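You operate a simulated robot arm through the tools that you are given. There is no shell and no other tool.

You are at the controls of a simulated two-armed robot. One attempt, no reset.

JOB
Put one of the foot bolts from the top of the gauge bench on top of the green box. Take the coiled black lead and leave it on the brown flat card board. Take the red foam corner and put it on top of the label box. Hold the orange box on the top of the packing table steady with one hand and put the red socket bung in it with the other. Put the label marked "stage" from the top of the side table on the dock pad. Open the blue drawer, take the small carton labelled "grommets" from the inside of the blue drawer and put it on the port rack roof, then shut the drawer. Any order will do. Set down upright: coiled black lead, red foam corner, small carton.

Only the result counts: the job must be done as asked and must still hold three seconds after the hand-in. Knocking over, shifting, dropping, spilling or breaking anything else fails it.

ROBOT AND FRAMES
Two 7-joint arms with two-finger parallel grippers on one trunk, on a base that drives. Base frame: it is fixed to the floor where the robot stands at the start and does not move with it; the origin is under the middle of the robot, x ahead of it, y to its left, z up. Readings come in mm, degrees, newtons and seconds.
The left shoulder is at the start at [70, 134, 1176], the right one opposite. With the tool pointing down near the work surface each hand reaches from about 100 to 640 mm from the robot's upright axis, wherever it stands, measured 20 degrees to its own side. Places, roughly: blue drawer [-4000, 8600, 800]; coiled black lead [-3250, -4250, 1000]; dock pad (22x13 cm) [-5120, 4440, 1160]; flat card board (25x17x1 cm) [-3200, -3700, 900]; foot bolt [3750, 1000, 1000]; green box (16x7x6 cm) [3800, 600, 900]; label [-5500, 1750, 750]; label box [-3250, -4250, 1000]; orange box (23x11x15 cm) [-6600, -1700, 900]; port rack roof [-5100, 4300, 1200]; red foam corner (7x7x9 cm) [-3400, -4700, 900]; red socket bung (4x4x6 cm) [-6200, -900, 900]; small carton [-4000, 8500, 750]. Payload 1.57 kg a hand.
The TCP of each hand is the grasp point between the finger pads, 30 mm short of the fingertips. In the tool frame z runs along the fingers and y along their closing line. Largest opening 80 mm; finger width 17, thickness 12; the body of the gripper, 40 by 82 mm, starts 80 mm behind the TCP.
Orientation is told as [roll, pitch, yaw] about the base's x, y, z axes, in that order, counted from this pose: with the fingers straight down and closing along the base's y, the tool's x points along the base's -x, its y along +y and its z along -z.

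CONTROLS
- The arms move only by the tool apply_moves. It takes "left_rows", "right_rows" or both (then of equal length, played together; a hand with none holds still); each is a list of rows, each a list of 6 numbers: the shift along the base's x, y, z in mm, then the turn, a rotation vector about the base's x, y, z in degrees. In form: [[x, y, z, wx, wy, wz], ...]. A call has 1 to 20 rows; each row shifts and turns the commanded pose from where the row before left it. "left_grip" and "right_grip" are, for a hand that has rows, the opening, from 0 (shut) to 1 (fully open), set as the call begins (left out, the last holds). Each row takes 0.2 s and may step no farther than 50 mm and 8.6 degrees from the row before; otherwise, or with a gripper value out of range, the whole call is refused. A pose out of reach is approached as far as the arm can. The call stops where the force on the tool passes 40 N (or 10 N more than at its start, if that is more) or the arm is blocked; 0.2 s more then pass. The fingers move at their own pace (about 153 mm/s each) and stop on an object; they squeeze with about 24 N. The grip force told is the motor's: it shows also when the fingers shut on nothing. Time passes only in rows, and 0.2 s behind the last, so rows that do not move let the fingers close. It gives the time, the measured TCP pose, the force on the tool (base axes), the opening and the grip force at its end, in the units of the frame above (readings bear some noise), with the torque about the TCP (base axes, N m) and any sound that the robot's microphone picked up.
- Cameras (640 x 400 px; columns grow to the right, rows downward): "scene" is now at [138, 15, 1408.3]; the picture's right is [0.17, -0.98, 0.00], its down [-0.54, -0.10, -0.83] and it looks along [0.82, 0.14, -0.55] (base axes); focal length 278 px, centre (320, 200). "left" rides on the left gripper at [72, 7, -122] in its tool frame; the picture's right is [-0.09, 1.00, 0.00], its down [-0.84, -0.08, -0.54] and it looks along [-0.54, -0.05, 0.84] (tool axes); focal length 238 px, centre (320, 200). "right" rides on the right gripper at [72, -7, -122] in its tool frame; the picture's right is [0.09, 1.00, 0.00], its down [-0.84, 0.08, -0.54] and it looks along [-0.54, 0.05, 0.84] (tool axes); focal length 238 px, centre (320, 200). There is no depth. A picture from a camera that has moved, and an enlarged one, comes with that camera's place and axes in the base frame and with its lens.
- grab_frame(camera): a new picture of that camera. It takes no simulated time.
- lift_body(by): slides the trunk up (or, below 0, down) by that many mm; the arms and the scene camera ride with it, the base frame stays. It gives what a move gives, with no picture.
- steer(legs): drives the robot by 1 to 6 legs, each [ahead, left, turn to the left] in mm, mm and degrees, along the robot's own axes; the way and the turn of a leg run together, so that a leg with both is an arc; at most 1500 mm and 180 degrees a leg. The arms and the cameras ride along, it lands a little off, and it stops where it bumps. It gives what a move gives.
- turn_head(pan, tilt): turns the head with the scene camera to pan (to the left, within 86 degrees either way) and tilt (down, from -29 to 69), counted from straight ahead of the robot. It gives what a move gives.
- enlarge(camera, box): a new picture of the part [left, top, right, bottom] of that camera's present view, enlarged. It takes no simulated time.
- close_job(): hands the job in; it is judged then, once.

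Places have to be worked out from the pictures, the camera data and where the tool is seen. Open the grippers and draw the arms clear of the work before you hand the job in, unless the task says otherwise.

The tools are called after ">>>" as name(argument=value, ...) on one line, values as JSON. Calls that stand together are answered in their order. apply_moves: Moves the arms, as the interface text tells. Its arguments: {"type":"object","properties":{"left_rows":{"type":"array","items":{"type":"array","items":{"type":"number"}}},"left_grip":{"type":"number"},"right_rows":{"type":"array","items":{"type":"array","items":{"type":"number"}}},"right_grip":{"type":"number"}},"required":[]} The other tools are called the same way: lift_body (by) slides the trunk up or down; steer (legs) drives the base; turn_head (pan, tilt) turns the head that bears the scene camera; grab_frame (camera) takes a picture; enlarge (camera, box) takes an enlarged picture of a part of a camera's view; close_job () hands the job in.

At the start:

```text
t: 0.0
left_ee_pos: [414.0, 177.0, 1176.3]
left_ee_rot: [0.1, 0.0, -0.1]
left_force: [-0.4, -0.5, -0.1]
left_moment: [-0.03, 0.0, 0.02]
left_grip_width: 80.1
left_gripper_force: 0.0
right_ee_pos: [453.7, -167.2, 1109.9]
right_ee_rot: [0.0, 0.1, 0.0]
right_force: [0.9, 0.6, 0.3]
right_moment: [0.0, -0.01, -0.02]
right_grip_width: 80.1
right_gripper_force: 0.0
trunk travel left (down, up): [-750.0, 190.0]
robot x, y, heading: [-0.4, -0.2, -0.1]
head pan, tilt: [10.0, 33.5]
```

scene: 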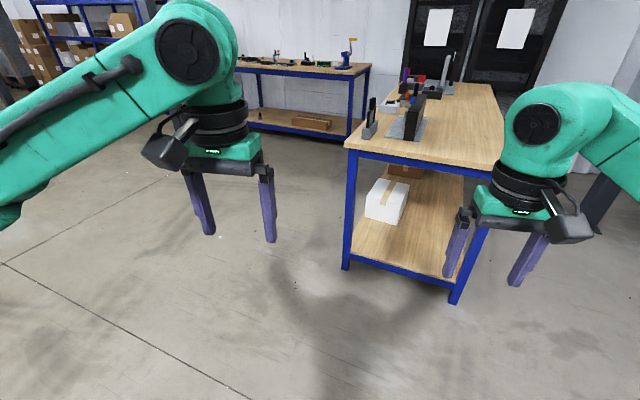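
right: 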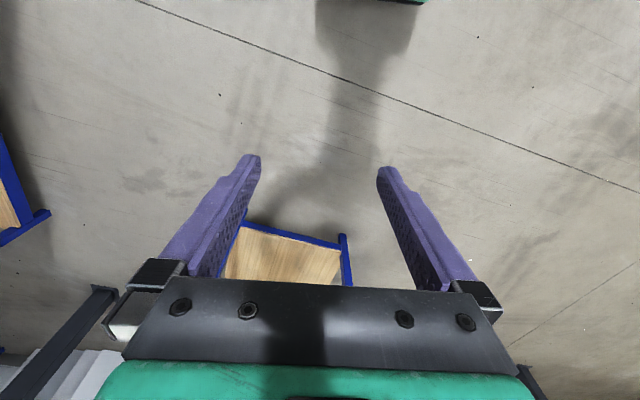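
left: 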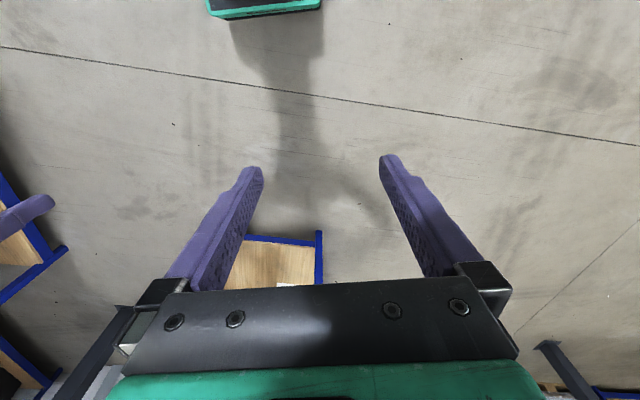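

I begin by looking around from the start place, head panned to see the surroundings.

>>> turn_head(pan=0, tilt=10)

>>> grab_frame(camera="scene")

>>> turn_head(pan=80, tilt=10)

>>> grab_frame(camera="scene")

>>> turn_head(pan=-80, tilt=10)

>>> grab_frame(camera="scene")

```text
t: 0.9
left_ee_pos: [413.3, 178.4, 1175.9]
left_ee_rot: [0.0, 0.0, 0.0]
left_force: [0.5, 0.4, 0.5]
left_moment: [0.03, -0.01, 0.02]
left_grip_width: 79.9
left_gripper_force: 0.0
right_ee_pos: [453.9, -168.1, 1110.0]
right_ee_rot: [0.0, -0.1, 0.0]
right_force: [-0.6, 0.7, -0.1]
right_moment: [-0.01, 0.0, 0.02]
right_grip_width: 80.0
right_gripper_force: 0.1
trunk travel left (down, up): [-750.0, 190.0]
robot x, y, heading: [-2.7, -0.8, 0.3]
head pan, tilt: [0.0, 10.0]
```

```text
taken
camera scene: at [143.4, -0.3, 1446.0], right [0.0, -1.0, 0.0], down [-0.17, 0.0, -0.98], along [0.98, 0.0, -0.17], focal length 278 px, centre (320, 200)
```

scene: 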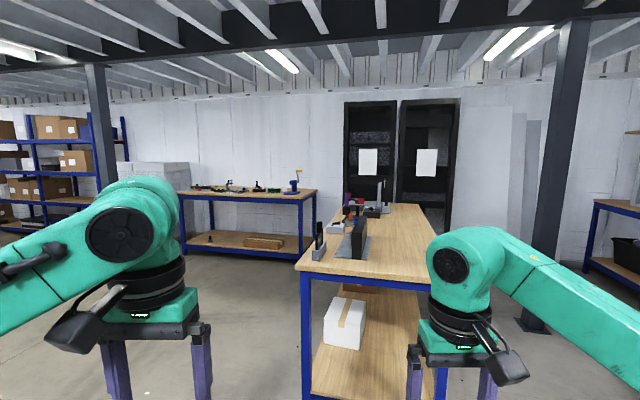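

```text
t: 2.4
left_ee_pos: [413.6, 177.4, 1175.3]
left_ee_rot: [0.0, 0.0, 0.0]
left_force: [0.6, -0.7, -0.2]
left_moment: [-0.04, -0.02, -0.02]
left_grip_width: 79.8
left_gripper_force: 0.1
right_ee_pos: [453.9, -167.8, 1109.4]
right_ee_rot: [0.0, 0.1, -0.1]
right_force: [0.4, 0.5, 0.4]
right_moment: [-0.06, 0.0, 0.02]
right_grip_width: 79.9
right_gripper_force: 0.1
trunk travel left (down, up): [-750.0, 190.0]
robot x, y, heading: [-0.0, 1.5, 0.0]
head pan, tilt: [80.0, 10.0]
```

```text
taken
camera scene: at [66.7, 91.1, 1446.1], right [0.98, -0.17, 0.0], down [-0.03, -0.17, -0.98], along [0.17, 0.97, -0.17], focal length 278 px, centre (320, 200)
```

scene: 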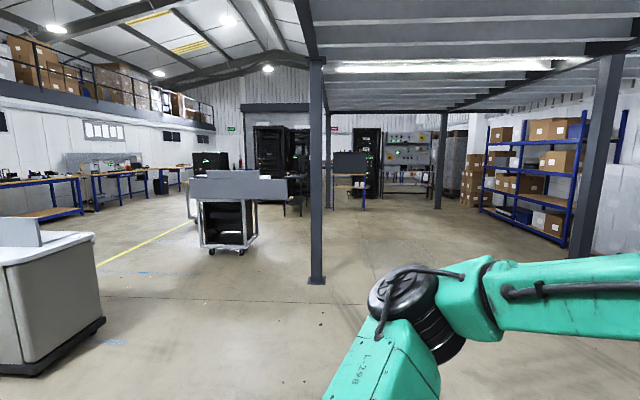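

```text
t: 4.9
left_ee_pos: [413.2, 177.5, 1176.6]
left_ee_rot: [0.0, -0.1, 0.0]
left_force: [0.1, 0.8, -0.2]
left_moment: [-0.02, -0.02, 0.03]
left_grip_width: 79.9
left_gripper_force: 0.0
right_ee_pos: [452.5, -169.1, 1110.5]
right_ee_rot: [0.0, 0.0, -0.2]
right_force: [-0.5, 0.2, -0.3]
right_moment: [0.02, -0.03, -0.02]
right_grip_width: 79.9
right_gripper_force: 0.0
trunk travel left (down, up): [-750.0, 190.0]
robot x, y, heading: [3.4, -3.8, -0.0]
head pan, tilt: [-80.0, 10.0]
```

```text
taken
camera scene: at [66.7, -92.0, 1446.1], right [-0.98, -0.17, 0.0], down [-0.03, 0.17, -0.98], along [0.17, -0.97, -0.17], focal length 278 px, centre (320, 200)
```

scene: 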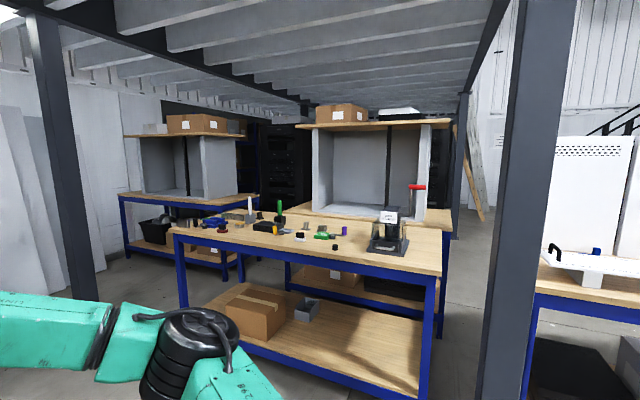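

The gauge bench stands about 3.5 m ahead, left of the near bench. I drive left 850 mm and then ahead 2400 mm, and look again.

>>> turn_head(pan=0, tilt=30)

>>> steer(legs=[[0, 850, 0], [1200, 0, 0], [1200, 0, 0]])

>>> grab_frame(camera="scene")

```text
t: 6.4
left_ee_pos: [413.9, 177.4, 1176.0]
left_ee_rot: [0.1, 0.0, 0.1]
left_force: [-0.2, 0.3, 0.1]
left_moment: [0.01, 0.01, -0.03]
left_grip_width: 80.0
left_gripper_force: 0.1
right_ee_pos: [453.2, -168.6, 1110.0]
right_ee_rot: [0.1, 0.0, 0.0]
right_force: [0.3, -0.5, 0.6]
right_moment: [0.04, 0.02, 0.0]
right_grip_width: 80.0
right_gripper_force: 0.1
trunk travel left (down, up): [-750.0, 190.0]
robot x, y, heading: [4.3, 0.1, 0.0]
head pan, tilt: [0.0, 30.0]
```

```text
t: 22.2
left_ee_pos: [2813.3, 942.6, 1176.8]
left_ee_rot: [0.0, 0.0, -2.4]
left_force: [0.3, 0.2, 0.7]
left_moment: [0.02, -0.02, 0.02]
left_grip_width: 80.1
left_gripper_force: 0.0
right_ee_pos: [2838.3, 597.0, 1110.9]
right_ee_rot: [0.0, 0.0, -2.6]
right_force: [0.3, 0.5, 0.7]
right_moment: [0.02, -0.05, -0.02]
right_grip_width: 80.2
right_gripper_force: 0.0
trunk travel left (down, up): [-750.0, 190.0]
robot x, y, heading: [2395.5, 785.4, -2.4]
head pan, tilt: [0.0, 30.0]
```

```text
taken
camera scene: at [2533.9, 777.8, 1413.8], right [-0.04, -1.0, 0.0], down [-0.5, 0.02, -0.87], along [0.87, -0.04, -0.5], focal length 278 px, centre (320, 200)
```

scene: 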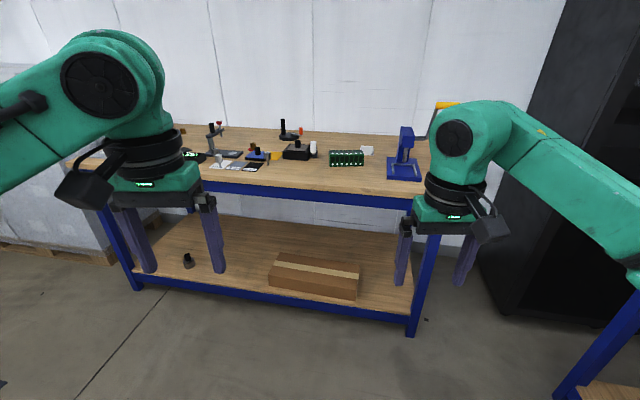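

The bench is in view; I enlarge the part with its top to find the foot bolts and green box.

>>> enlarge(camera="scene", box=[180, 100, 440, 210])

>>> enlarge(camera="scene", box=[190, 110, 330, 190])

```text
2.46 times, centred on (310, 155) of scene
camera zoom: at [2533.9, 777.8, 1413.8], right [-0.04, -1.0, 0.0], down [-0.5, 0.02, -0.87], along [0.87, -0.04, -0.5], focal length 683 px, centre (345, 311)
```

zoom: 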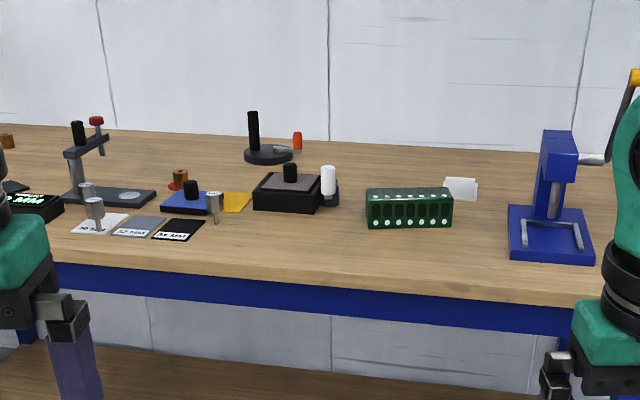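

```text
4.57 times, centred on (260, 150) of scene
camera zoom: at [2533.9, 777.8, 1413.8], right [-0.04, -1.0, 0.0], down [-0.5, 0.02, -0.87], along [0.87, -0.04, -0.5], focal length 1269 px, centre (594, 429)
```

zoom: 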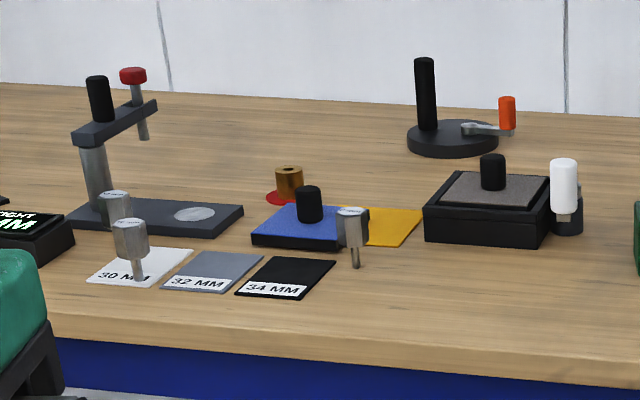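

Three grey foot bolts stand on the bench top near x≈3850, y≈980–1060, and the green box is at about (3846, 583). I drive 650 mm closer, correcting heading.

>>> steer(legs=[[0, 0, 2.4], [650, 0, 0]])

>>> turn_head(pan=5, tilt=35)

>>> grab_frame(camera="scene")

>>> grab_frame(camera="left")

>>> grab_frame(camera="right")

```text
t: 26.3
left_ee_pos: [3457.9, 964.4, 1177.1]
left_ee_rot: [0.0, 0.0, 0.3]
left_force: [-1.0, 0.5, -0.2]
left_moment: [0.01, 0.0, -0.01]
left_grip_width: 80.0
left_gripper_force: 0.1
right_ee_pos: [3499.5, 620.2, 1110.2]
right_ee_rot: [0.0, -0.1, 0.2]
right_force: [0.5, 0.2, 0.1]
right_moment: [-0.01, 0.01, -0.01]
right_grip_width: 80.0
right_gripper_force: 0.0
trunk travel left (down, up): [-750.0, 190.0]
robot x, y, heading: [3043.2, 784.8, 0.1]
head pan, tilt: [0.0, 30.0]
```

```text
t: 26.9
left_ee_pos: [3458.3, 965.4, 1176.9]
left_ee_rot: [0.0, 0.0, 0.4]
left_force: [0.4, 0.2, 0.3]
left_moment: [0.03, 0.0, 0.0]
left_grip_width: 80.1
left_gripper_force: 0.1
right_ee_pos: [3499.8, 619.9, 1109.2]
right_ee_rot: [0.0, 0.0, 0.3]
right_force: [0.5, 0.8, -0.5]
right_moment: [0.02, 0.02, -0.02]
right_grip_width: 80.2
right_gripper_force: 0.1
trunk travel left (down, up): [-750.0, 190.0]
robot x, y, heading: [3045.9, 783.6, 0.3]
head pan, tilt: [5.0, 35.0]
```

```text
taken
camera scene: at [3184.6, 793.6, 1406.0], right [0.09, -1.0, 0.0], down [-0.57, -0.05, -0.82], along [0.82, 0.08, -0.57], focal length 278 px, centre (320, 200)
```

scene: 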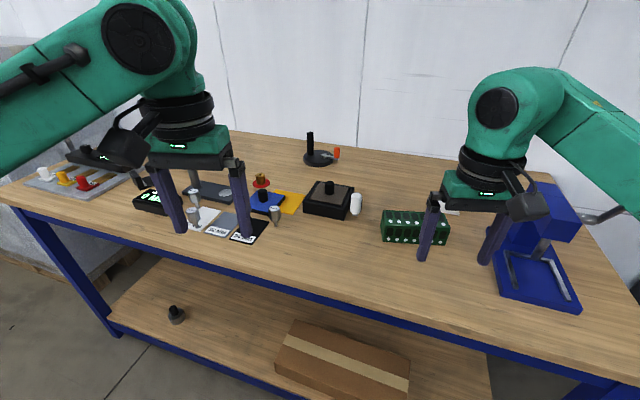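

```text
taken
camera left: at [3386.2, 970.2, 1297.7], right [0.09, 1.0, 0.0], down [0.84, -0.07, 0.54], along [0.54, -0.05, -0.84], focal length 238 px, centre (320, 200)
```

left: 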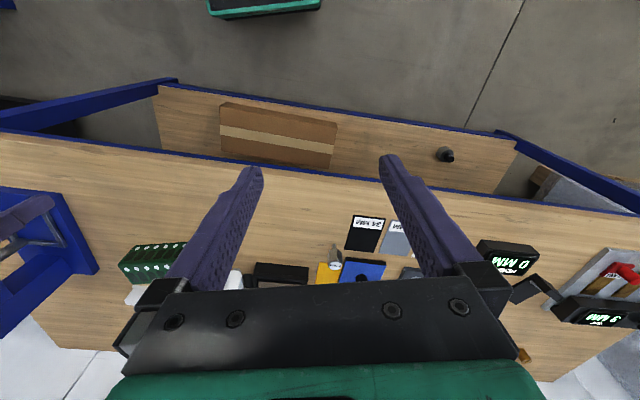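

```text
taken
camera right: at [3428.1, 612.8, 1232.4], right [-0.1, 1.0, 0.0], down [0.84, 0.08, 0.54], along [0.54, 0.05, -0.84], focal length 238 px, centre (320, 200)
```

right: 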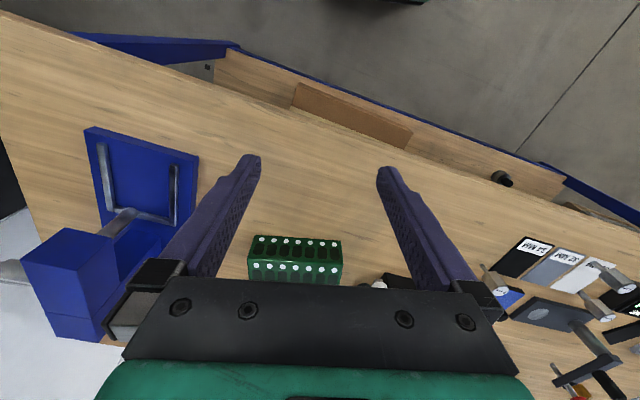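

The bench front runs slanted (about 13.5° about z), so I turn the robot square to it, strafe left and go closer.

>>> steer(legs=[[0, 0, -13.7], [0, 240, 0], [170, 0, 0]])

>>> turn_head(pan=10, tilt=40)

>>> grab_frame(camera="scene")

>>> grab_frame(camera="left")

>>> grab_frame(camera="right")

```text
t: 30.6
left_ee_pos: [3710.3, 1052.8, 1176.1]
left_ee_rot: [0.0, -0.2, -13.9]
left_force: [0.1, -0.7, 0.0]
left_moment: [0.03, -0.07, 0.01]
left_grip_width: 80.1
left_gripper_force: 0.1
right_ee_pos: [3666.4, 706.2, 1110.9]
right_ee_rot: [0.0, -0.3, -14.0]
right_force: [-0.5, 1.2, -0.1]
right_moment: [-0.03, -0.04, -0.01]
right_grip_width: 80.1
right_gripper_force: 0.0
trunk travel left (down, up): [-750.0, 190.0]
robot x, y, heading: [3272.8, 976.0, -14.0]
head pan, tilt: [5.0, 35.0]
```

```text
t: 31.3
left_ee_pos: [3713.7, 1052.3, 1176.4]
left_ee_rot: [0.0, 0.0, -13.8]
left_force: [-0.1, 0.0, -0.7]
left_moment: [-0.02, 0.01, -0.01]
left_grip_width: 80.0
left_gripper_force: 0.0
right_ee_pos: [3668.3, 706.2, 1110.3]
right_ee_rot: [0.0, 0.0, -13.9]
right_force: [0.0, -0.5, 0.4]
right_moment: [0.0, 0.0, 0.0]
right_grip_width: 80.0
right_gripper_force: 0.0
trunk travel left (down, up): [-750.0, 190.0]
robot x, y, heading: [3271.0, 974.8, -14.0]
head pan, tilt: [10.0, 40.0]
```

```text
taken
camera scene: at [3403.7, 960.2, 1398.4], right [-0.07, -1.0, 0.0], down [-0.64, 0.04, -0.77], along [0.76, -0.05, -0.64], focal length 278 px, centre (320, 200)
```

scene: 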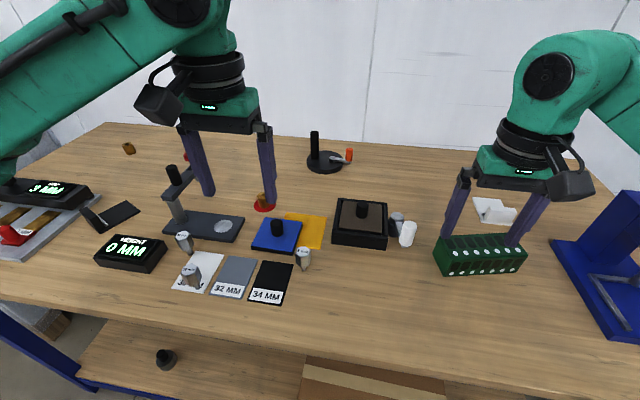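

```text
taken
camera left: at [3644.8, 1074.2, 1297.8], right [0.33, 0.94, 0.0], down [0.79, -0.27, 0.54], along [0.51, -0.18, -0.84], focal length 238 px, centre (320, 200)
```

left: 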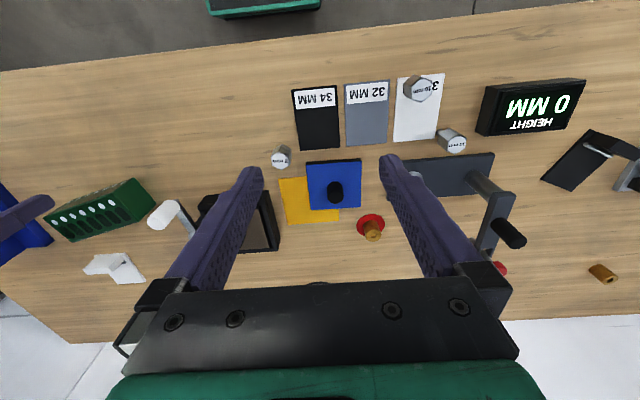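

```text
taken
camera right: at [3597.7, 717.4, 1232.4], right [0.15, 0.99, 0.0], down [0.83, -0.13, 0.54], along [0.54, -0.08, -0.84], focal length 238 px, centre (320, 200)
```

right: 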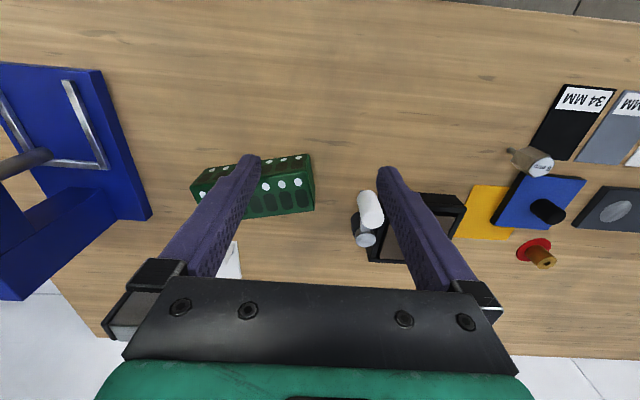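

Closer now. I enlarge the scene view around the bolts and around the green box.

>>> enlarge(camera="scene", box=[160, 220, 330, 320])

>>> enlarge(camera="scene", box=[380, 200, 540, 290])

>>> enlarge(camera="left", box=[220, 60, 480, 240])

```text
3.76 times, centred on (245, 270) of scene
camera zoom: at [3403.7, 960.2, 1398.4], right [-0.07, -1.0, 0.0], down [-0.64, 0.04, -0.77], along [0.76, -0.05, -0.64], focal length 1045 px, centre (602, -64)
```

zoom: 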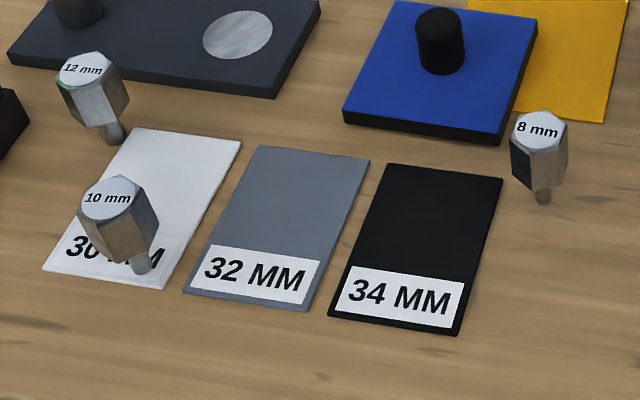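

```text
4.00 times, centred on (460, 245) of scene
camera zoom: at [3403.7, 960.2, 1398.4], right [-0.07, -1.0, 0.0], down [-0.64, 0.04, -0.77], along [0.76, -0.05, -0.64], focal length 1110 px, centre (-240, 20)
```

zoom: 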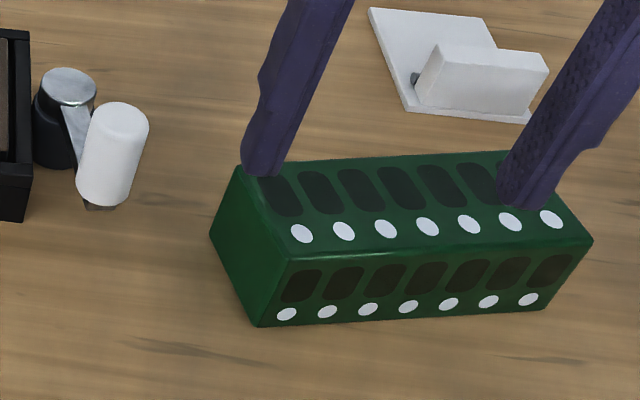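

```text
2.22 times, centred on (350, 150) of left
camera zoom: at [3644.8, 1074.2, 1297.8], right [0.33, 0.94, 0.0], down [0.79, -0.27, 0.54], along [0.51, -0.18, -0.84], focal length 530 px, centre (253, 311)
```

zoom: 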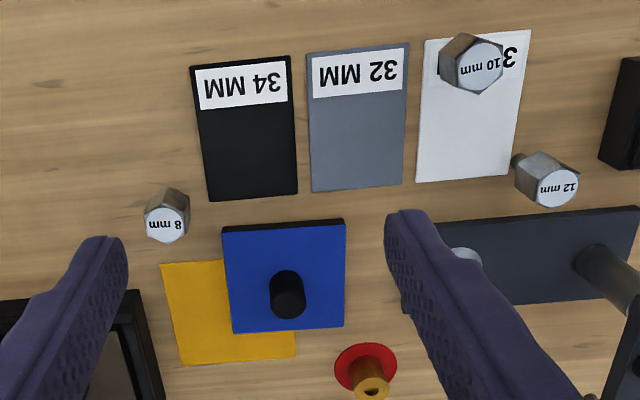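

I check other candidates for "foot bolt": the lower-shelf item, brass pieces, and the black disc.

>>> enlarge(camera="scene", box=[130, 335, 210, 385])

>>> enlarge(camera="scene", box=[230, 120, 390, 220])

>>> enlarge(camera="scene", box=[0, 120, 200, 280])

```text
8.00 times, centred on (170, 360) of scene
camera zoom: at [3403.7, 960.2, 1398.4], right [-0.07, -1.0, 0.0], down [-0.64, 0.04, -0.77], along [0.76, -0.05, -0.64], focal length 2221 px, centre (1520, -1080)
```

zoom: 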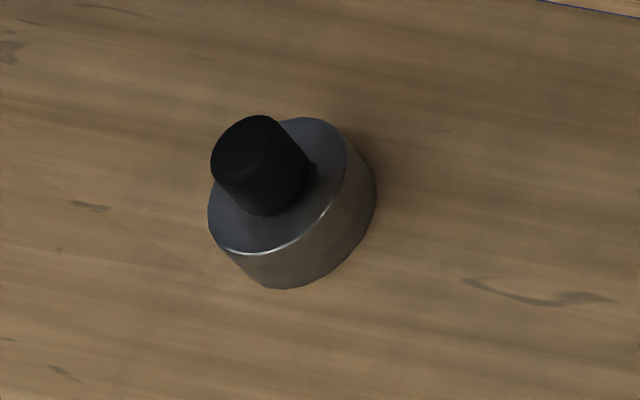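

```text
4.00 times, centred on (310, 170) of scene
camera zoom: at [3403.7, 960.2, 1398.4], right [-0.07, -1.0, 0.0], down [-0.64, 0.04, -0.77], along [0.76, -0.05, -0.64], focal length 1110 px, centre (360, 320)
```

zoom: 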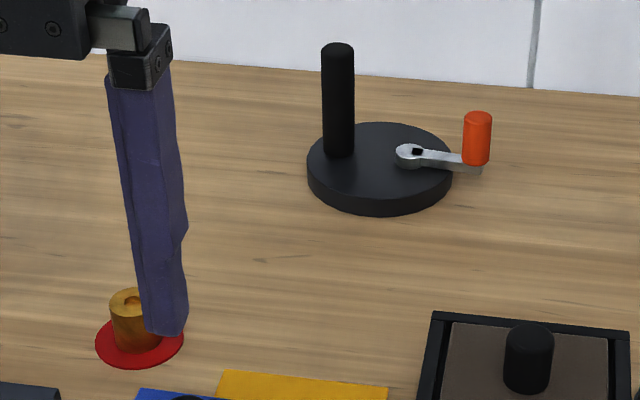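

```text
2.50 times, centred on (100, 200) of scene
camera zoom: at [3403.7, 960.2, 1398.4], right [-0.07, -1.0, 0.0], down [-0.64, 0.04, -0.77], along [0.76, -0.05, -0.64], focal length 694 px, centre (870, 200)
```

zoom: 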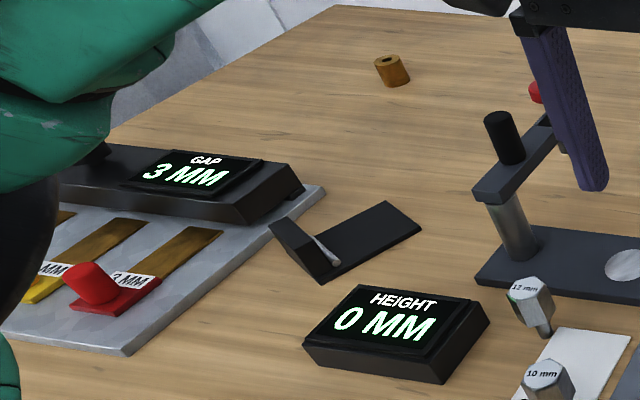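

The 8 mm hex bolt stands at about (3760, 971) with its top at z≈966, bench top ≈905. I bring the left hand above it half-open, and pull the right hand back and up out of the way.

>>> apply_moves(left_rows=[[16, -27, -32, 0, 0, 0], [16, -27, -32, 0, 0, 0], [15, -27, -32, 0, 0, 0], [0, 0, -30, 0, 0, 0]], left_grip=0.6, right_rows=[[-36, 9, 15, 0, 0, 0], [-36, 9, 15, 0, 0, 0], [-36, 9, 15, 0, 0, 0], [-36, 9, 15, 0, 0, 0]])

>>> grab_frame(camera="left")

>>> grab_frame(camera="scene")

```text
t: 32.3
left_ee_pos: [3757.8, 973.1, 1049.8]
left_ee_rot: [-0.1, -0.2, -13.8]
left_force: [-0.3, -0.1, -1.0]
left_moment: [0.0, -0.06, -0.03]
left_grip_width: 47.7
left_gripper_force: 0.0
right_ee_pos: [3523.1, 745.3, 1169.6]
right_ee_rot: [0.1, -0.2, -13.9]
right_force: [-0.1, 0.0, 0.9]
right_moment: [0.0, -0.01, 0.01]
right_grip_width: 79.9
right_gripper_force: 0.0
trunk travel left (down, up): [-750.0, 190.0]
robot x, y, heading: [3270.4, 979.2, -13.9]
head pan, tilt: [10.0, 40.0]
```

```text
taken
camera left: at [3688.7, 995.5, 1170.9], right [0.33, 0.94, 0.0], down [0.79, -0.27, 0.54], along [0.51, -0.18, -0.84], focal length 238 px, centre (320, 200)
```

left: 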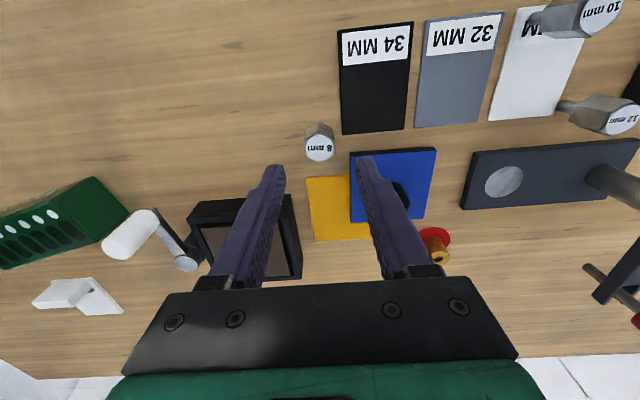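

```text
taken
camera scene: at [3401.6, 961.5, 1398.7], right [-0.07, -1.0, 0.0], down [-0.64, 0.04, -0.77], along [0.77, -0.05, -0.64], focal length 278 px, centre (320, 200)
```

scene: 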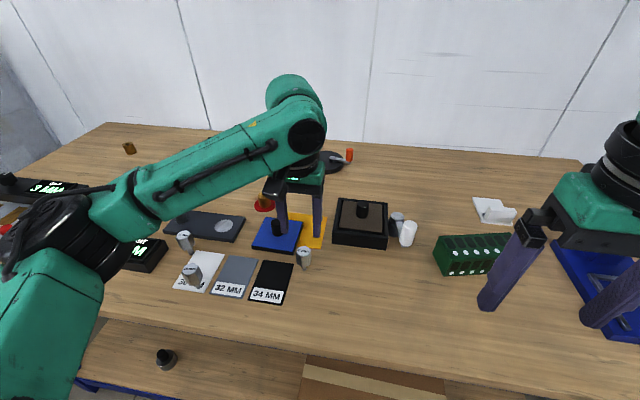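

The bolt top projects to (3762, 968), matching. I descend over it to TCP z≈948 and look before closing.

>>> apply_moves(left_rows=[[4, -4, -30, 0, 0, 0], [0, 0, -30, 0, 0, 0], [0, 0, -25, 0, 0, 0], [0, 0, -17, 0, 0, 0]])

>>> grab_frame(camera="left")

>>> enlarge(camera="scene", box=[220, 180, 380, 300])

```text
t: 33.3
left_ee_pos: [3764.3, 966.8, 947.5]
left_ee_rot: [0.0, 0.0, -13.9]
left_force: [0.2, 0.5, -0.4]
left_moment: [0.02, 0.02, 0.02]
left_grip_width: 48.0
left_gripper_force: 0.1
right_ee_pos: [3525.8, 745.5, 1169.6]
right_ee_rot: [0.0, 0.0, -13.9]
right_force: [0.0, 0.1, 0.7]
right_moment: [0.01, 0.0, 0.03]
right_grip_width: 79.9
right_gripper_force: 0.0
trunk travel left (down, up): [-750.0, 190.0]
robot x, y, heading: [3267.2, 976.0, -13.8]
head pan, tilt: [10.0, 40.0]
```

```text
taken
camera left: at [3695.7, 989.5, 1069.6], right [0.33, 0.94, 0.0], down [0.79, -0.27, 0.54], along [0.51, -0.18, -0.84], focal length 238 px, centre (320, 200)
```

left: 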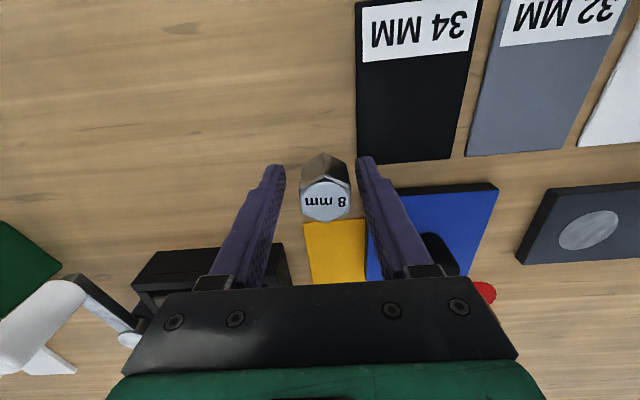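

```text
3.33 times, centred on (300, 240) of scene
camera zoom: at [3404.1, 960.1, 1398.4], right [-0.07, -1.0, 0.0], down [-0.64, 0.04, -0.77], along [0.76, -0.05, -0.64], focal length 925 px, centre (387, 67)
```

zoom: 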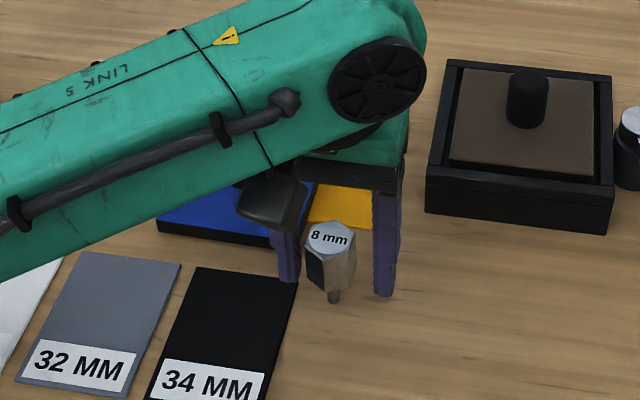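

The bolt axis is at about (3760, 970); I shift 4 mm and close.

>>> apply_moves(left_rows=[[-4, 3, 0, 0, 0, 0], [0, 0, 0, 0, 0, 0]])

>>> apply_moves(left_rows=[[0, 0, 0, 0, 0, 0], [0, 0, 0, 0, 0, 0], [0, 0, 0, 0, 0, 0], [0, 0, 0, 0, 0, 0]], left_grip=0.0)

>>> grab_frame(camera="left")

```text
t: 33.9
left_ee_pos: [3761.6, 970.7, 947.8]
left_ee_rot: [-0.1, 0.1, -13.8]
left_force: [-0.1, -0.5, -1.0]
left_moment: [0.01, -0.03, -0.01]
left_grip_width: 48.0
left_gripper_force: 0.1
right_ee_pos: [3524.7, 744.2, 1170.3]
right_ee_rot: [0.0, 0.0, -13.8]
right_force: [0.7, -0.4, 0.5]
right_moment: [-0.04, -0.01, -0.01]
right_grip_width: 80.3
right_gripper_force: 0.1
trunk travel left (down, up): [-750.0, 190.0]
robot x, y, heading: [3272.1, 978.5, -14.1]
head pan, tilt: [10.0, 40.0]
```

```text
t: 34.9
left_ee_pos: [3759.6, 969.0, 947.5]
left_ee_rot: [0.0, 0.0, -13.8]
left_force: [-0.3, 0.6, -0.2]
left_moment: [0.05, 0.0, 0.0]
left_grip_width: 29.0
left_gripper_force: 24.0
right_ee_pos: [3525.1, 744.7, 1170.4]
right_ee_rot: [0.1, 0.0, -13.8]
right_force: [0.2, -0.2, 0.4]
right_moment: [-0.02, 0.03, 0.01]
right_grip_width: 79.9
right_gripper_force: 0.0
trunk travel left (down, up): [-750.0, 190.0]
robot x, y, heading: [3272.7, 979.3, -13.8]
head pan, tilt: [10.0, 40.0]
```

```text
taken
camera left: at [3692.0, 992.5, 1069.6], right [0.33, 0.94, 0.0], down [0.79, -0.27, 0.54], along [0.51, -0.18, -0.84], focal length 238 px, centre (320, 200)
```

left: 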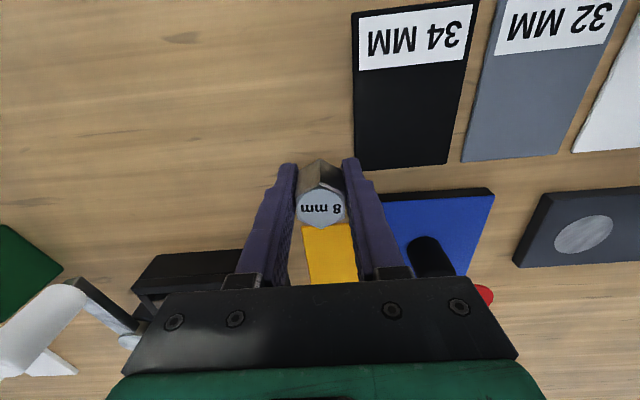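

Held at 29 mm. I lift straight up.

>>> apply_moves(left_rows=[[0, 0, 20, 0, 0, 0], [0, 0, 40, 0, 0, 0], [0, 0, 40, 0, 0, 0], [0, 0, 40, 0, 0, 0]])

>>> enlarge(camera="scene", box=[200, 140, 400, 300])

>>> grab_frame(camera="right")

```text
t: 35.9
left_ee_pos: [3757.8, 968.6, 1088.6]
left_ee_rot: [0.0, 0.0, -13.8]
left_force: [0.3, -0.8, 0.0]
left_moment: [0.0, 0.01, 0.03]
left_grip_width: 29.0
left_gripper_force: 24.2
right_ee_pos: [3524.0, 744.1, 1169.1]
right_ee_rot: [0.0, 0.0, -13.9]
right_force: [-0.6, -0.9, 0.5]
right_moment: [0.02, -0.02, 0.02]
right_grip_width: 79.8
right_gripper_force: 0.1
trunk travel left (down, up): [-750.0, 190.0]
robot x, y, heading: [3271.8, 980.6, -13.5]
head pan, tilt: [10.0, 40.0]
```

```text
2.50 times, centred on (300, 220) of scene
camera zoom: at [3402.8, 959.9, 1398.4], right [-0.07, -1.0, 0.0], down [-0.64, 0.04, -0.77], along [0.76, -0.05, -0.64], focal length 694 px, centre (370, 150)
```

zoom: 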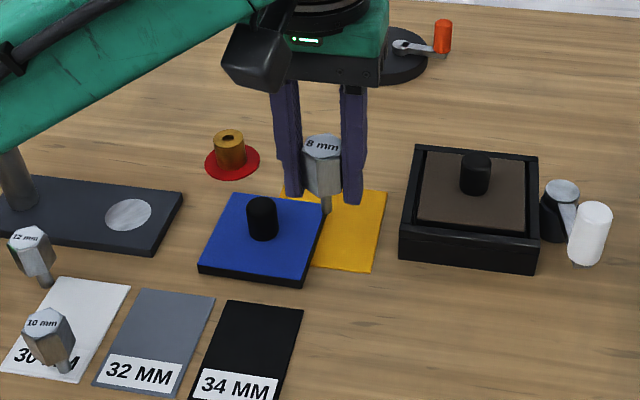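

```text
taken
camera right: at [3452.6, 755.2, 1292.0], right [0.15, 0.99, 0.0], down [0.83, -0.13, 0.54], along [0.54, -0.08, -0.84], focal length 238 px, centre (320, 200)
```

right: 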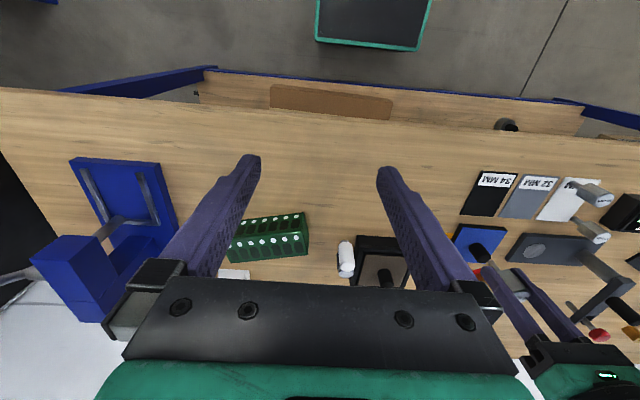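

Bolt is held, stud down. I strafe right 240 mm and 40 mm ahead so the left hand can reach over the green box.

>>> steer(legs=[[0, -240, 0], [40, 0, 0]])

>>> turn_head(pan=0, tilt=42)

>>> grab_frame(camera="scene")

>>> grab_frame(camera="left")

```text
t: 38.1
left_ee_pos: [3734.8, 733.6, 1089.9]
left_ee_rot: [-0.1, -0.3, -13.7]
left_force: [-0.6, 0.4, -1.2]
left_moment: [-0.01, -0.05, -0.03]
left_grip_width: 29.1
left_gripper_force: 23.6
right_ee_pos: [3502.0, 508.4, 1171.3]
right_ee_rot: [0.0, -0.4, -13.7]
right_force: [0.8, -0.2, 0.6]
right_moment: [-0.01, -0.04, 0.01]
right_grip_width: 80.1
right_gripper_force: 0.1
trunk travel left (down, up): [-750.0, 190.0]
robot x, y, heading: [3251.0, 738.2, -13.8]
head pan, tilt: [10.0, 40.0]
```

```text
t: 38.8
left_ee_pos: [3741.3, 732.0, 1087.0]
left_ee_rot: [0.0, 0.0, -13.7]
left_force: [-0.1, 1.3, -1.6]
left_moment: [0.0, 0.01, 0.01]
left_grip_width: 29.1
left_gripper_force: 24.1
right_ee_pos: [3509.0, 505.5, 1168.7]
right_ee_rot: [0.1, -0.1, -13.8]
right_force: [0.6, -0.6, 0.4]
right_moment: [-0.01, 0.0, 0.0]
right_grip_width: 79.8
right_gripper_force: 0.1
trunk travel left (down, up): [-750.0, 190.0]
robot x, y, heading: [3249.7, 739.6, -14.0]
head pan, tilt: [0.0, 42.0]
```

```text
taken
camera scene: at [3383.0, 707.4, 1395.4], right [-0.24, -0.97, 0.0], down [-0.65, 0.16, -0.74], along [0.72, -0.18, -0.67], focal length 278 px, centre (320, 200)
```

scene: 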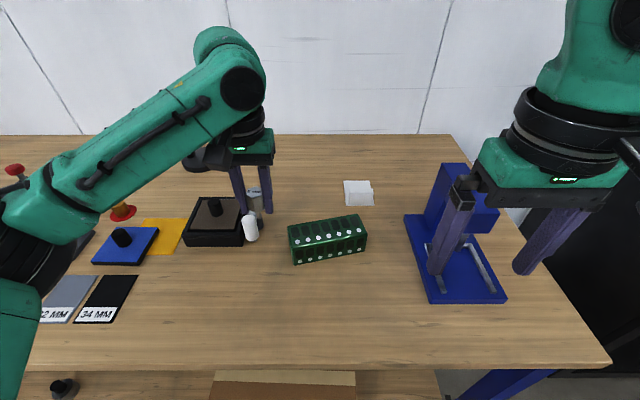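

```text
taken
camera left: at [3672.5, 753.2, 1208.6], right [0.33, 0.95, 0.0], down [0.8, -0.27, 0.54], along [0.51, -0.18, -0.84], focal length 238 px, centre (320, 200)
```

left: 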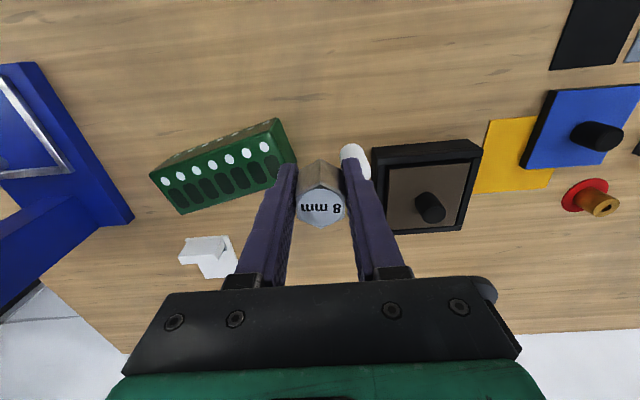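

I enlarge the green box in both views to fix its top's centre.

>>> enlarge(camera="scene", box=[270, 200, 390, 275])

>>> enlarge(camera="left", box=[140, 105, 300, 225])

```text
5.33 times, centred on (330, 238) of scene
camera zoom: at [3383.0, 707.4, 1395.4], right [-0.24, -0.97, 0.0], down [-0.65, 0.16, -0.74], along [0.72, -0.18, -0.67], focal length 1481 px, centre (267, 0)
```

zoom: 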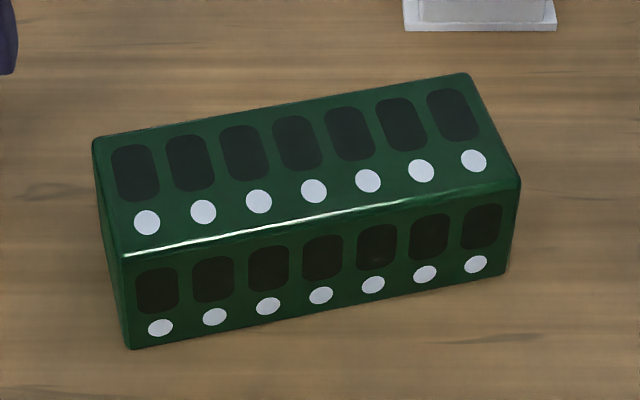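

```text
3.33 times, centred on (220, 165) of left
camera zoom: at [3672.5, 753.2, 1208.6], right [0.33, 0.95, 0.0], down [0.8, -0.27, 0.54], along [0.51, -0.18, -0.84], focal length 794 px, centre (653, 317)
```

zoom: 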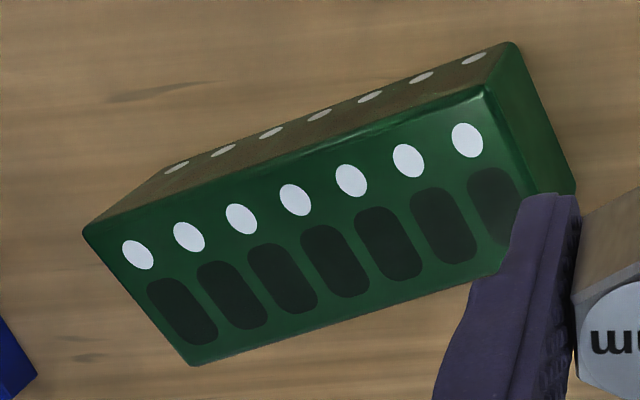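

Top is flat with painted marks; its centre is about (3753, 603), z≈960. I carry the bolt above it and go down to just above contact.

>>> apply_moves(left_rows=[[4, -43, 0, 0, 0, 0], [4, -43, 0, 0, 0, 0], [4, -42, 0, 0, 0, 0], [0, 0, -25, 0, 0, 0], [0, 0, -25, 0, 0, 0], [0, 0, -15, 0, 0, 0], [0, 0, 0, 0, 0, 0]])

>>> enlarge(camera="scene", box=[260, 180, 400, 280])

>>> grab_frame(camera="left")

```text
t: 40.4
left_ee_pos: [3752.1, 602.4, 1023.6]
left_ee_rot: [-0.1, -0.1, -13.7]
left_force: [-0.1, 0.1, -0.6]
left_moment: [0.02, 0.0, -0.02]
left_grip_width: 29.0
left_gripper_force: 23.8
right_ee_pos: [3509.0, 506.3, 1169.9]
right_ee_rot: [0.1, 0.0, -13.7]
right_force: [0.3, 0.3, 0.0]
right_moment: [0.0, -0.02, -0.01]
right_grip_width: 80.1
right_gripper_force: 0.1
trunk travel left (down, up): [-750.0, 190.0]
robot x, y, heading: [3250.3, 738.7, -13.8]
head pan, tilt: [0.0, 42.0]
```

```text
4.00 times, centred on (330, 230) of scene
camera zoom: at [3382.3, 707.7, 1395.5], right [-0.24, -0.97, 0.0], down [-0.65, 0.16, -0.74], along [0.72, -0.18, -0.67], focal length 1110 px, centre (280, 80)
```

zoom: 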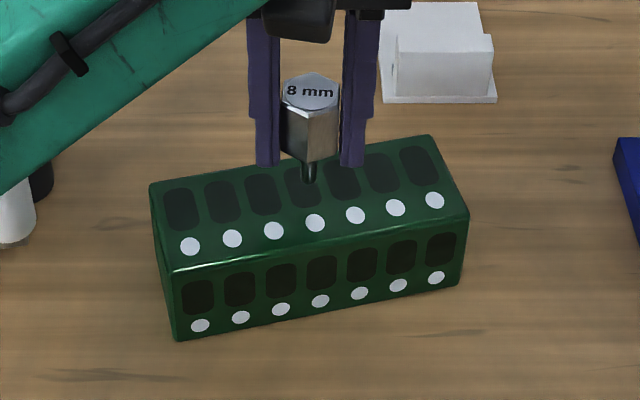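

```text
taken
camera left: at [3684.0, 624.9, 1145.0], right [0.33, 0.95, 0.0], down [0.79, -0.27, 0.54], along [0.51, -0.18, -0.84], focal length 238 px, centre (320, 200)
```

left: 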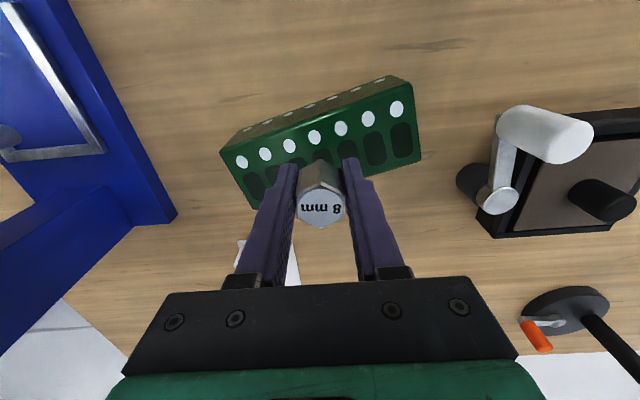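

The stud is above the middle of the box top. I lower gently in small steps watching force.

>>> apply_moves(left_rows=[[0, 0, -5, 0, 0, 0], [0, 0, -5, 0, 0, 0], [0, 0, -2, 0, 0, 0], [0, 0, 0, 0, 0, 0]])

>>> apply_moves(left_rows=[[0, 0, -2, 0, 0, 0], [0, 0, -1, 0, 0, 0], [0, 0, 0, 0, 0, 0]])

>>> apply_moves(left_rows=[[0, 0, -2, 0, 0, 0], [0, 0, -1, 0, 0, 0], [0, 0, 0, 0, 0, 0]])

```text
t: 41.4
left_ee_pos: [3753.1, 603.2, 1010.9]
left_ee_rot: [0.1, 0.0, -13.7]
left_force: [-0.4, 0.0, -1.3]
left_moment: [0.02, 0.0, 0.03]
left_grip_width: 29.1
left_gripper_force: 23.8
right_ee_pos: [3507.9, 506.6, 1170.0]
right_ee_rot: [0.0, 0.0, -13.7]
right_force: [-0.1, -0.2, 0.2]
right_moment: [-0.02, 0.01, 0.01]
right_grip_width: 79.9
right_gripper_force: 0.1
trunk travel left (down, up): [-750.0, 190.0]
robot x, y, heading: [3254.1, 736.4, -13.7]
head pan, tilt: [0.0, 42.0]
```

```text
t: 42.2
left_ee_pos: [3752.7, 602.7, 1008.9]
left_ee_rot: [-0.1, -0.3, -13.7]
left_force: [2.0, -0.7, 8.4]
left_moment: [-0.17, -0.13, 0.0]
left_grip_width: 28.9
left_gripper_force: 24.1
right_ee_pos: [3507.5, 506.9, 1170.2]
right_ee_rot: [0.0, -0.1, -13.7]
right_force: [-0.2, -0.5, 0.4]
right_moment: [0.0, 0.01, 0.03]
right_grip_width: 80.0
right_gripper_force: 0.0
trunk travel left (down, up): [-750.0, 190.0]
robot x, y, heading: [3250.3, 738.6, -13.5]
head pan, tilt: [0.0, 42.0]
```

```text
t: 43.0
left_ee_pos: [3751.5, 602.4, 1006.6]
left_ee_rot: [-0.1, -0.1, -13.7]
left_force: [3.1, -0.4, 15.9]
left_moment: [0.11, -0.24, 0.06]
left_grip_width: 29.1
left_gripper_force: 23.7
right_ee_pos: [3504.5, 507.6, 1171.5]
right_ee_rot: [0.0, -0.1, -13.7]
right_force: [-0.3, -0.3, -0.7]
right_moment: [-0.01, 0.03, 0.03]
right_grip_width: 80.0
right_gripper_force: 0.0
trunk travel left (down, up): [-750.0, 190.0]
robot x, y, heading: [3251.3, 738.9, -13.8]
head pan, tilt: [0.0, 42.0]
```

Contact made at about 1009. I ease up by 2 mm to lessen the push and then open slightly.

>>> apply_moves(left_rows=[[0, 0, 1.5, 0, 0, 0], [0, 0, 1.0, 0, 0, 0], [0, 0, 0, 0, 0, 0]])

>>> apply_moves(left_rows=[[0, 0, 0, 0, 0, 0], [0, 0, 0, 0, 0, 0], [0, 0, 0, 0, 0, 0]], left_grip=0.5)

>>> enlarge(camera="scene", box=[260, 180, 400, 280])

>>> enlarge(camera="left", box=[220, 80, 420, 240])

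```text
t: 43.8
left_ee_pos: [3751.2, 602.7, 1005.2]
left_ee_rot: [0.0, 0.1, -13.7]
left_force: [0.4, 0.5, -1.0]
left_moment: [0.03, 0.03, -0.01]
left_grip_width: 28.9
left_gripper_force: 24.1
right_ee_pos: [3508.6, 506.0, 1169.5]
right_ee_rot: [0.0, 0.0, -13.8]
right_force: [-0.1, 0.9, 0.1]
right_moment: [-0.02, -0.04, 0.01]
right_grip_width: 80.1
right_gripper_force: 0.0
trunk travel left (down, up): [-750.0, 190.0]
robot x, y, heading: [3249.1, 738.5, -13.5]
head pan, tilt: [0.0, 42.0]
```

```text
t: 44.6
left_ee_pos: [3752.1, 601.8, 1007.2]
left_ee_rot: [-0.1, -0.1, -13.8]
left_force: [-0.8, -0.4, 0.9]
left_moment: [0.01, -0.02, -0.01]
left_grip_width: 40.0
left_gripper_force: 0.0
right_ee_pos: [3507.8, 506.8, 1169.8]
right_ee_rot: [0.0, -0.1, -13.7]
right_force: [0.7, 0.8, -0.8]
right_moment: [0.01, -0.01, 0.0]
right_grip_width: 80.1
right_gripper_force: 0.0
trunk travel left (down, up): [-750.0, 190.0]
robot x, y, heading: [3250.2, 738.5, -13.6]
head pan, tilt: [0.0, 42.0]
```

```text
4.00 times, centred on (330, 230) of scene
camera zoom: at [3382.1, 707.4, 1395.5], right [-0.24, -0.97, 0.0], down [-0.65, 0.16, -0.74], along [0.72, -0.18, -0.67], focal length 1110 px, centre (280, 80)
```

zoom: 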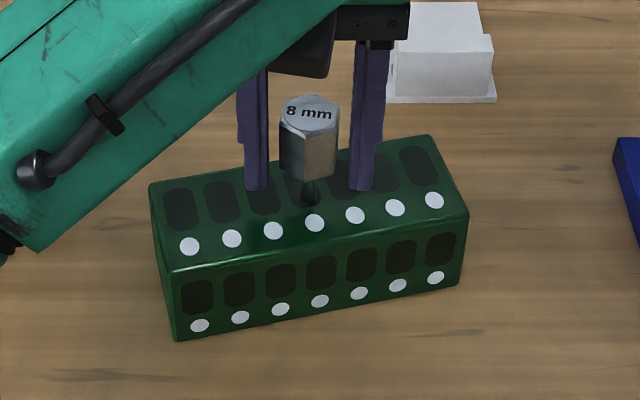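

```text
2.50 times, centred on (320, 160) of left
camera zoom: at [3683.7, 624.9, 1128.4], right [0.32, 0.95, 0.0], down [0.79, -0.27, 0.54], along [0.51, -0.18, -0.84], focal length 596 px, centre (320, 300)
```

zoom: 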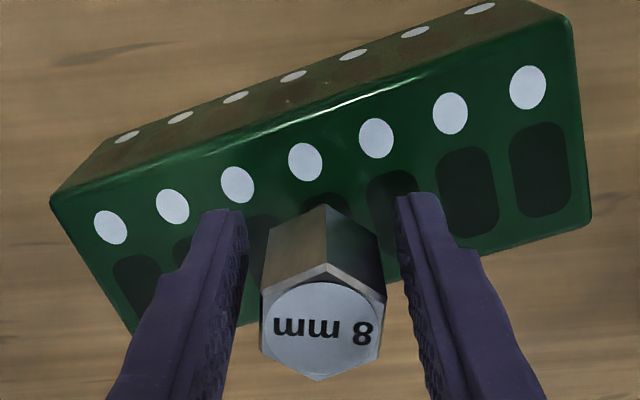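

It stands free. I open further and lift straight up clear.

>>> apply_moves(left_rows=[[0, 0, 0, 0, 0, 0], [0, 0, 10, 0, 0, 0], [0, 0, 30, 0, 0, 0], [0, 0, 40, 0, 0, 0], [0, 0, 40, 0, 0, 0], [0, 0, 40, 0, 0, 0]], left_grip=0.7)

>>> enlarge(camera="scene", box=[240, 170, 400, 280])

```text
t: 46.0
left_ee_pos: [3752.5, 603.6, 1167.8]
left_ee_rot: [-0.1, -0.1, -13.8]
left_force: [-0.5, 0.2, 0.0]
left_moment: [0.02, -0.03, 0.02]
left_grip_width: 55.7
left_gripper_force: 0.1
right_ee_pos: [3507.3, 507.2, 1169.5]
right_ee_rot: [0.1, -0.1, -13.7]
right_force: [0.4, 0.4, 0.1]
right_moment: [0.03, -0.02, -0.06]
right_grip_width: 80.0
right_gripper_force: 0.0
trunk travel left (down, up): [-750.0, 190.0]
robot x, y, heading: [3251.2, 744.5, -13.6]
head pan, tilt: [0.0, 42.0]
```

```text
3.64 times, centred on (320, 225) of scene
camera zoom: at [3380.6, 706.8, 1395.5], right [-0.24, -0.97, 0.0], down [-0.65, 0.16, -0.74], along [0.72, -0.18, -0.67], focal length 1010 px, centre (320, 109)
```

zoom: 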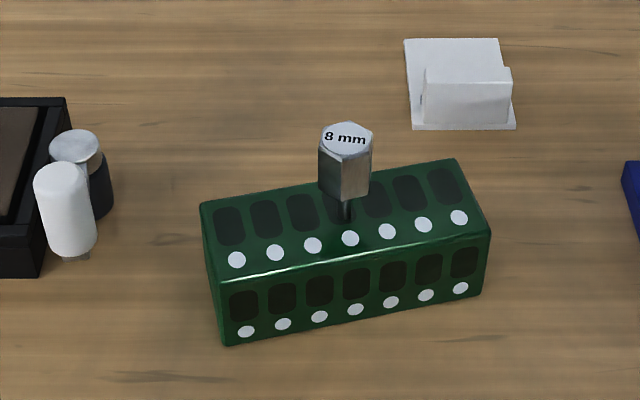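

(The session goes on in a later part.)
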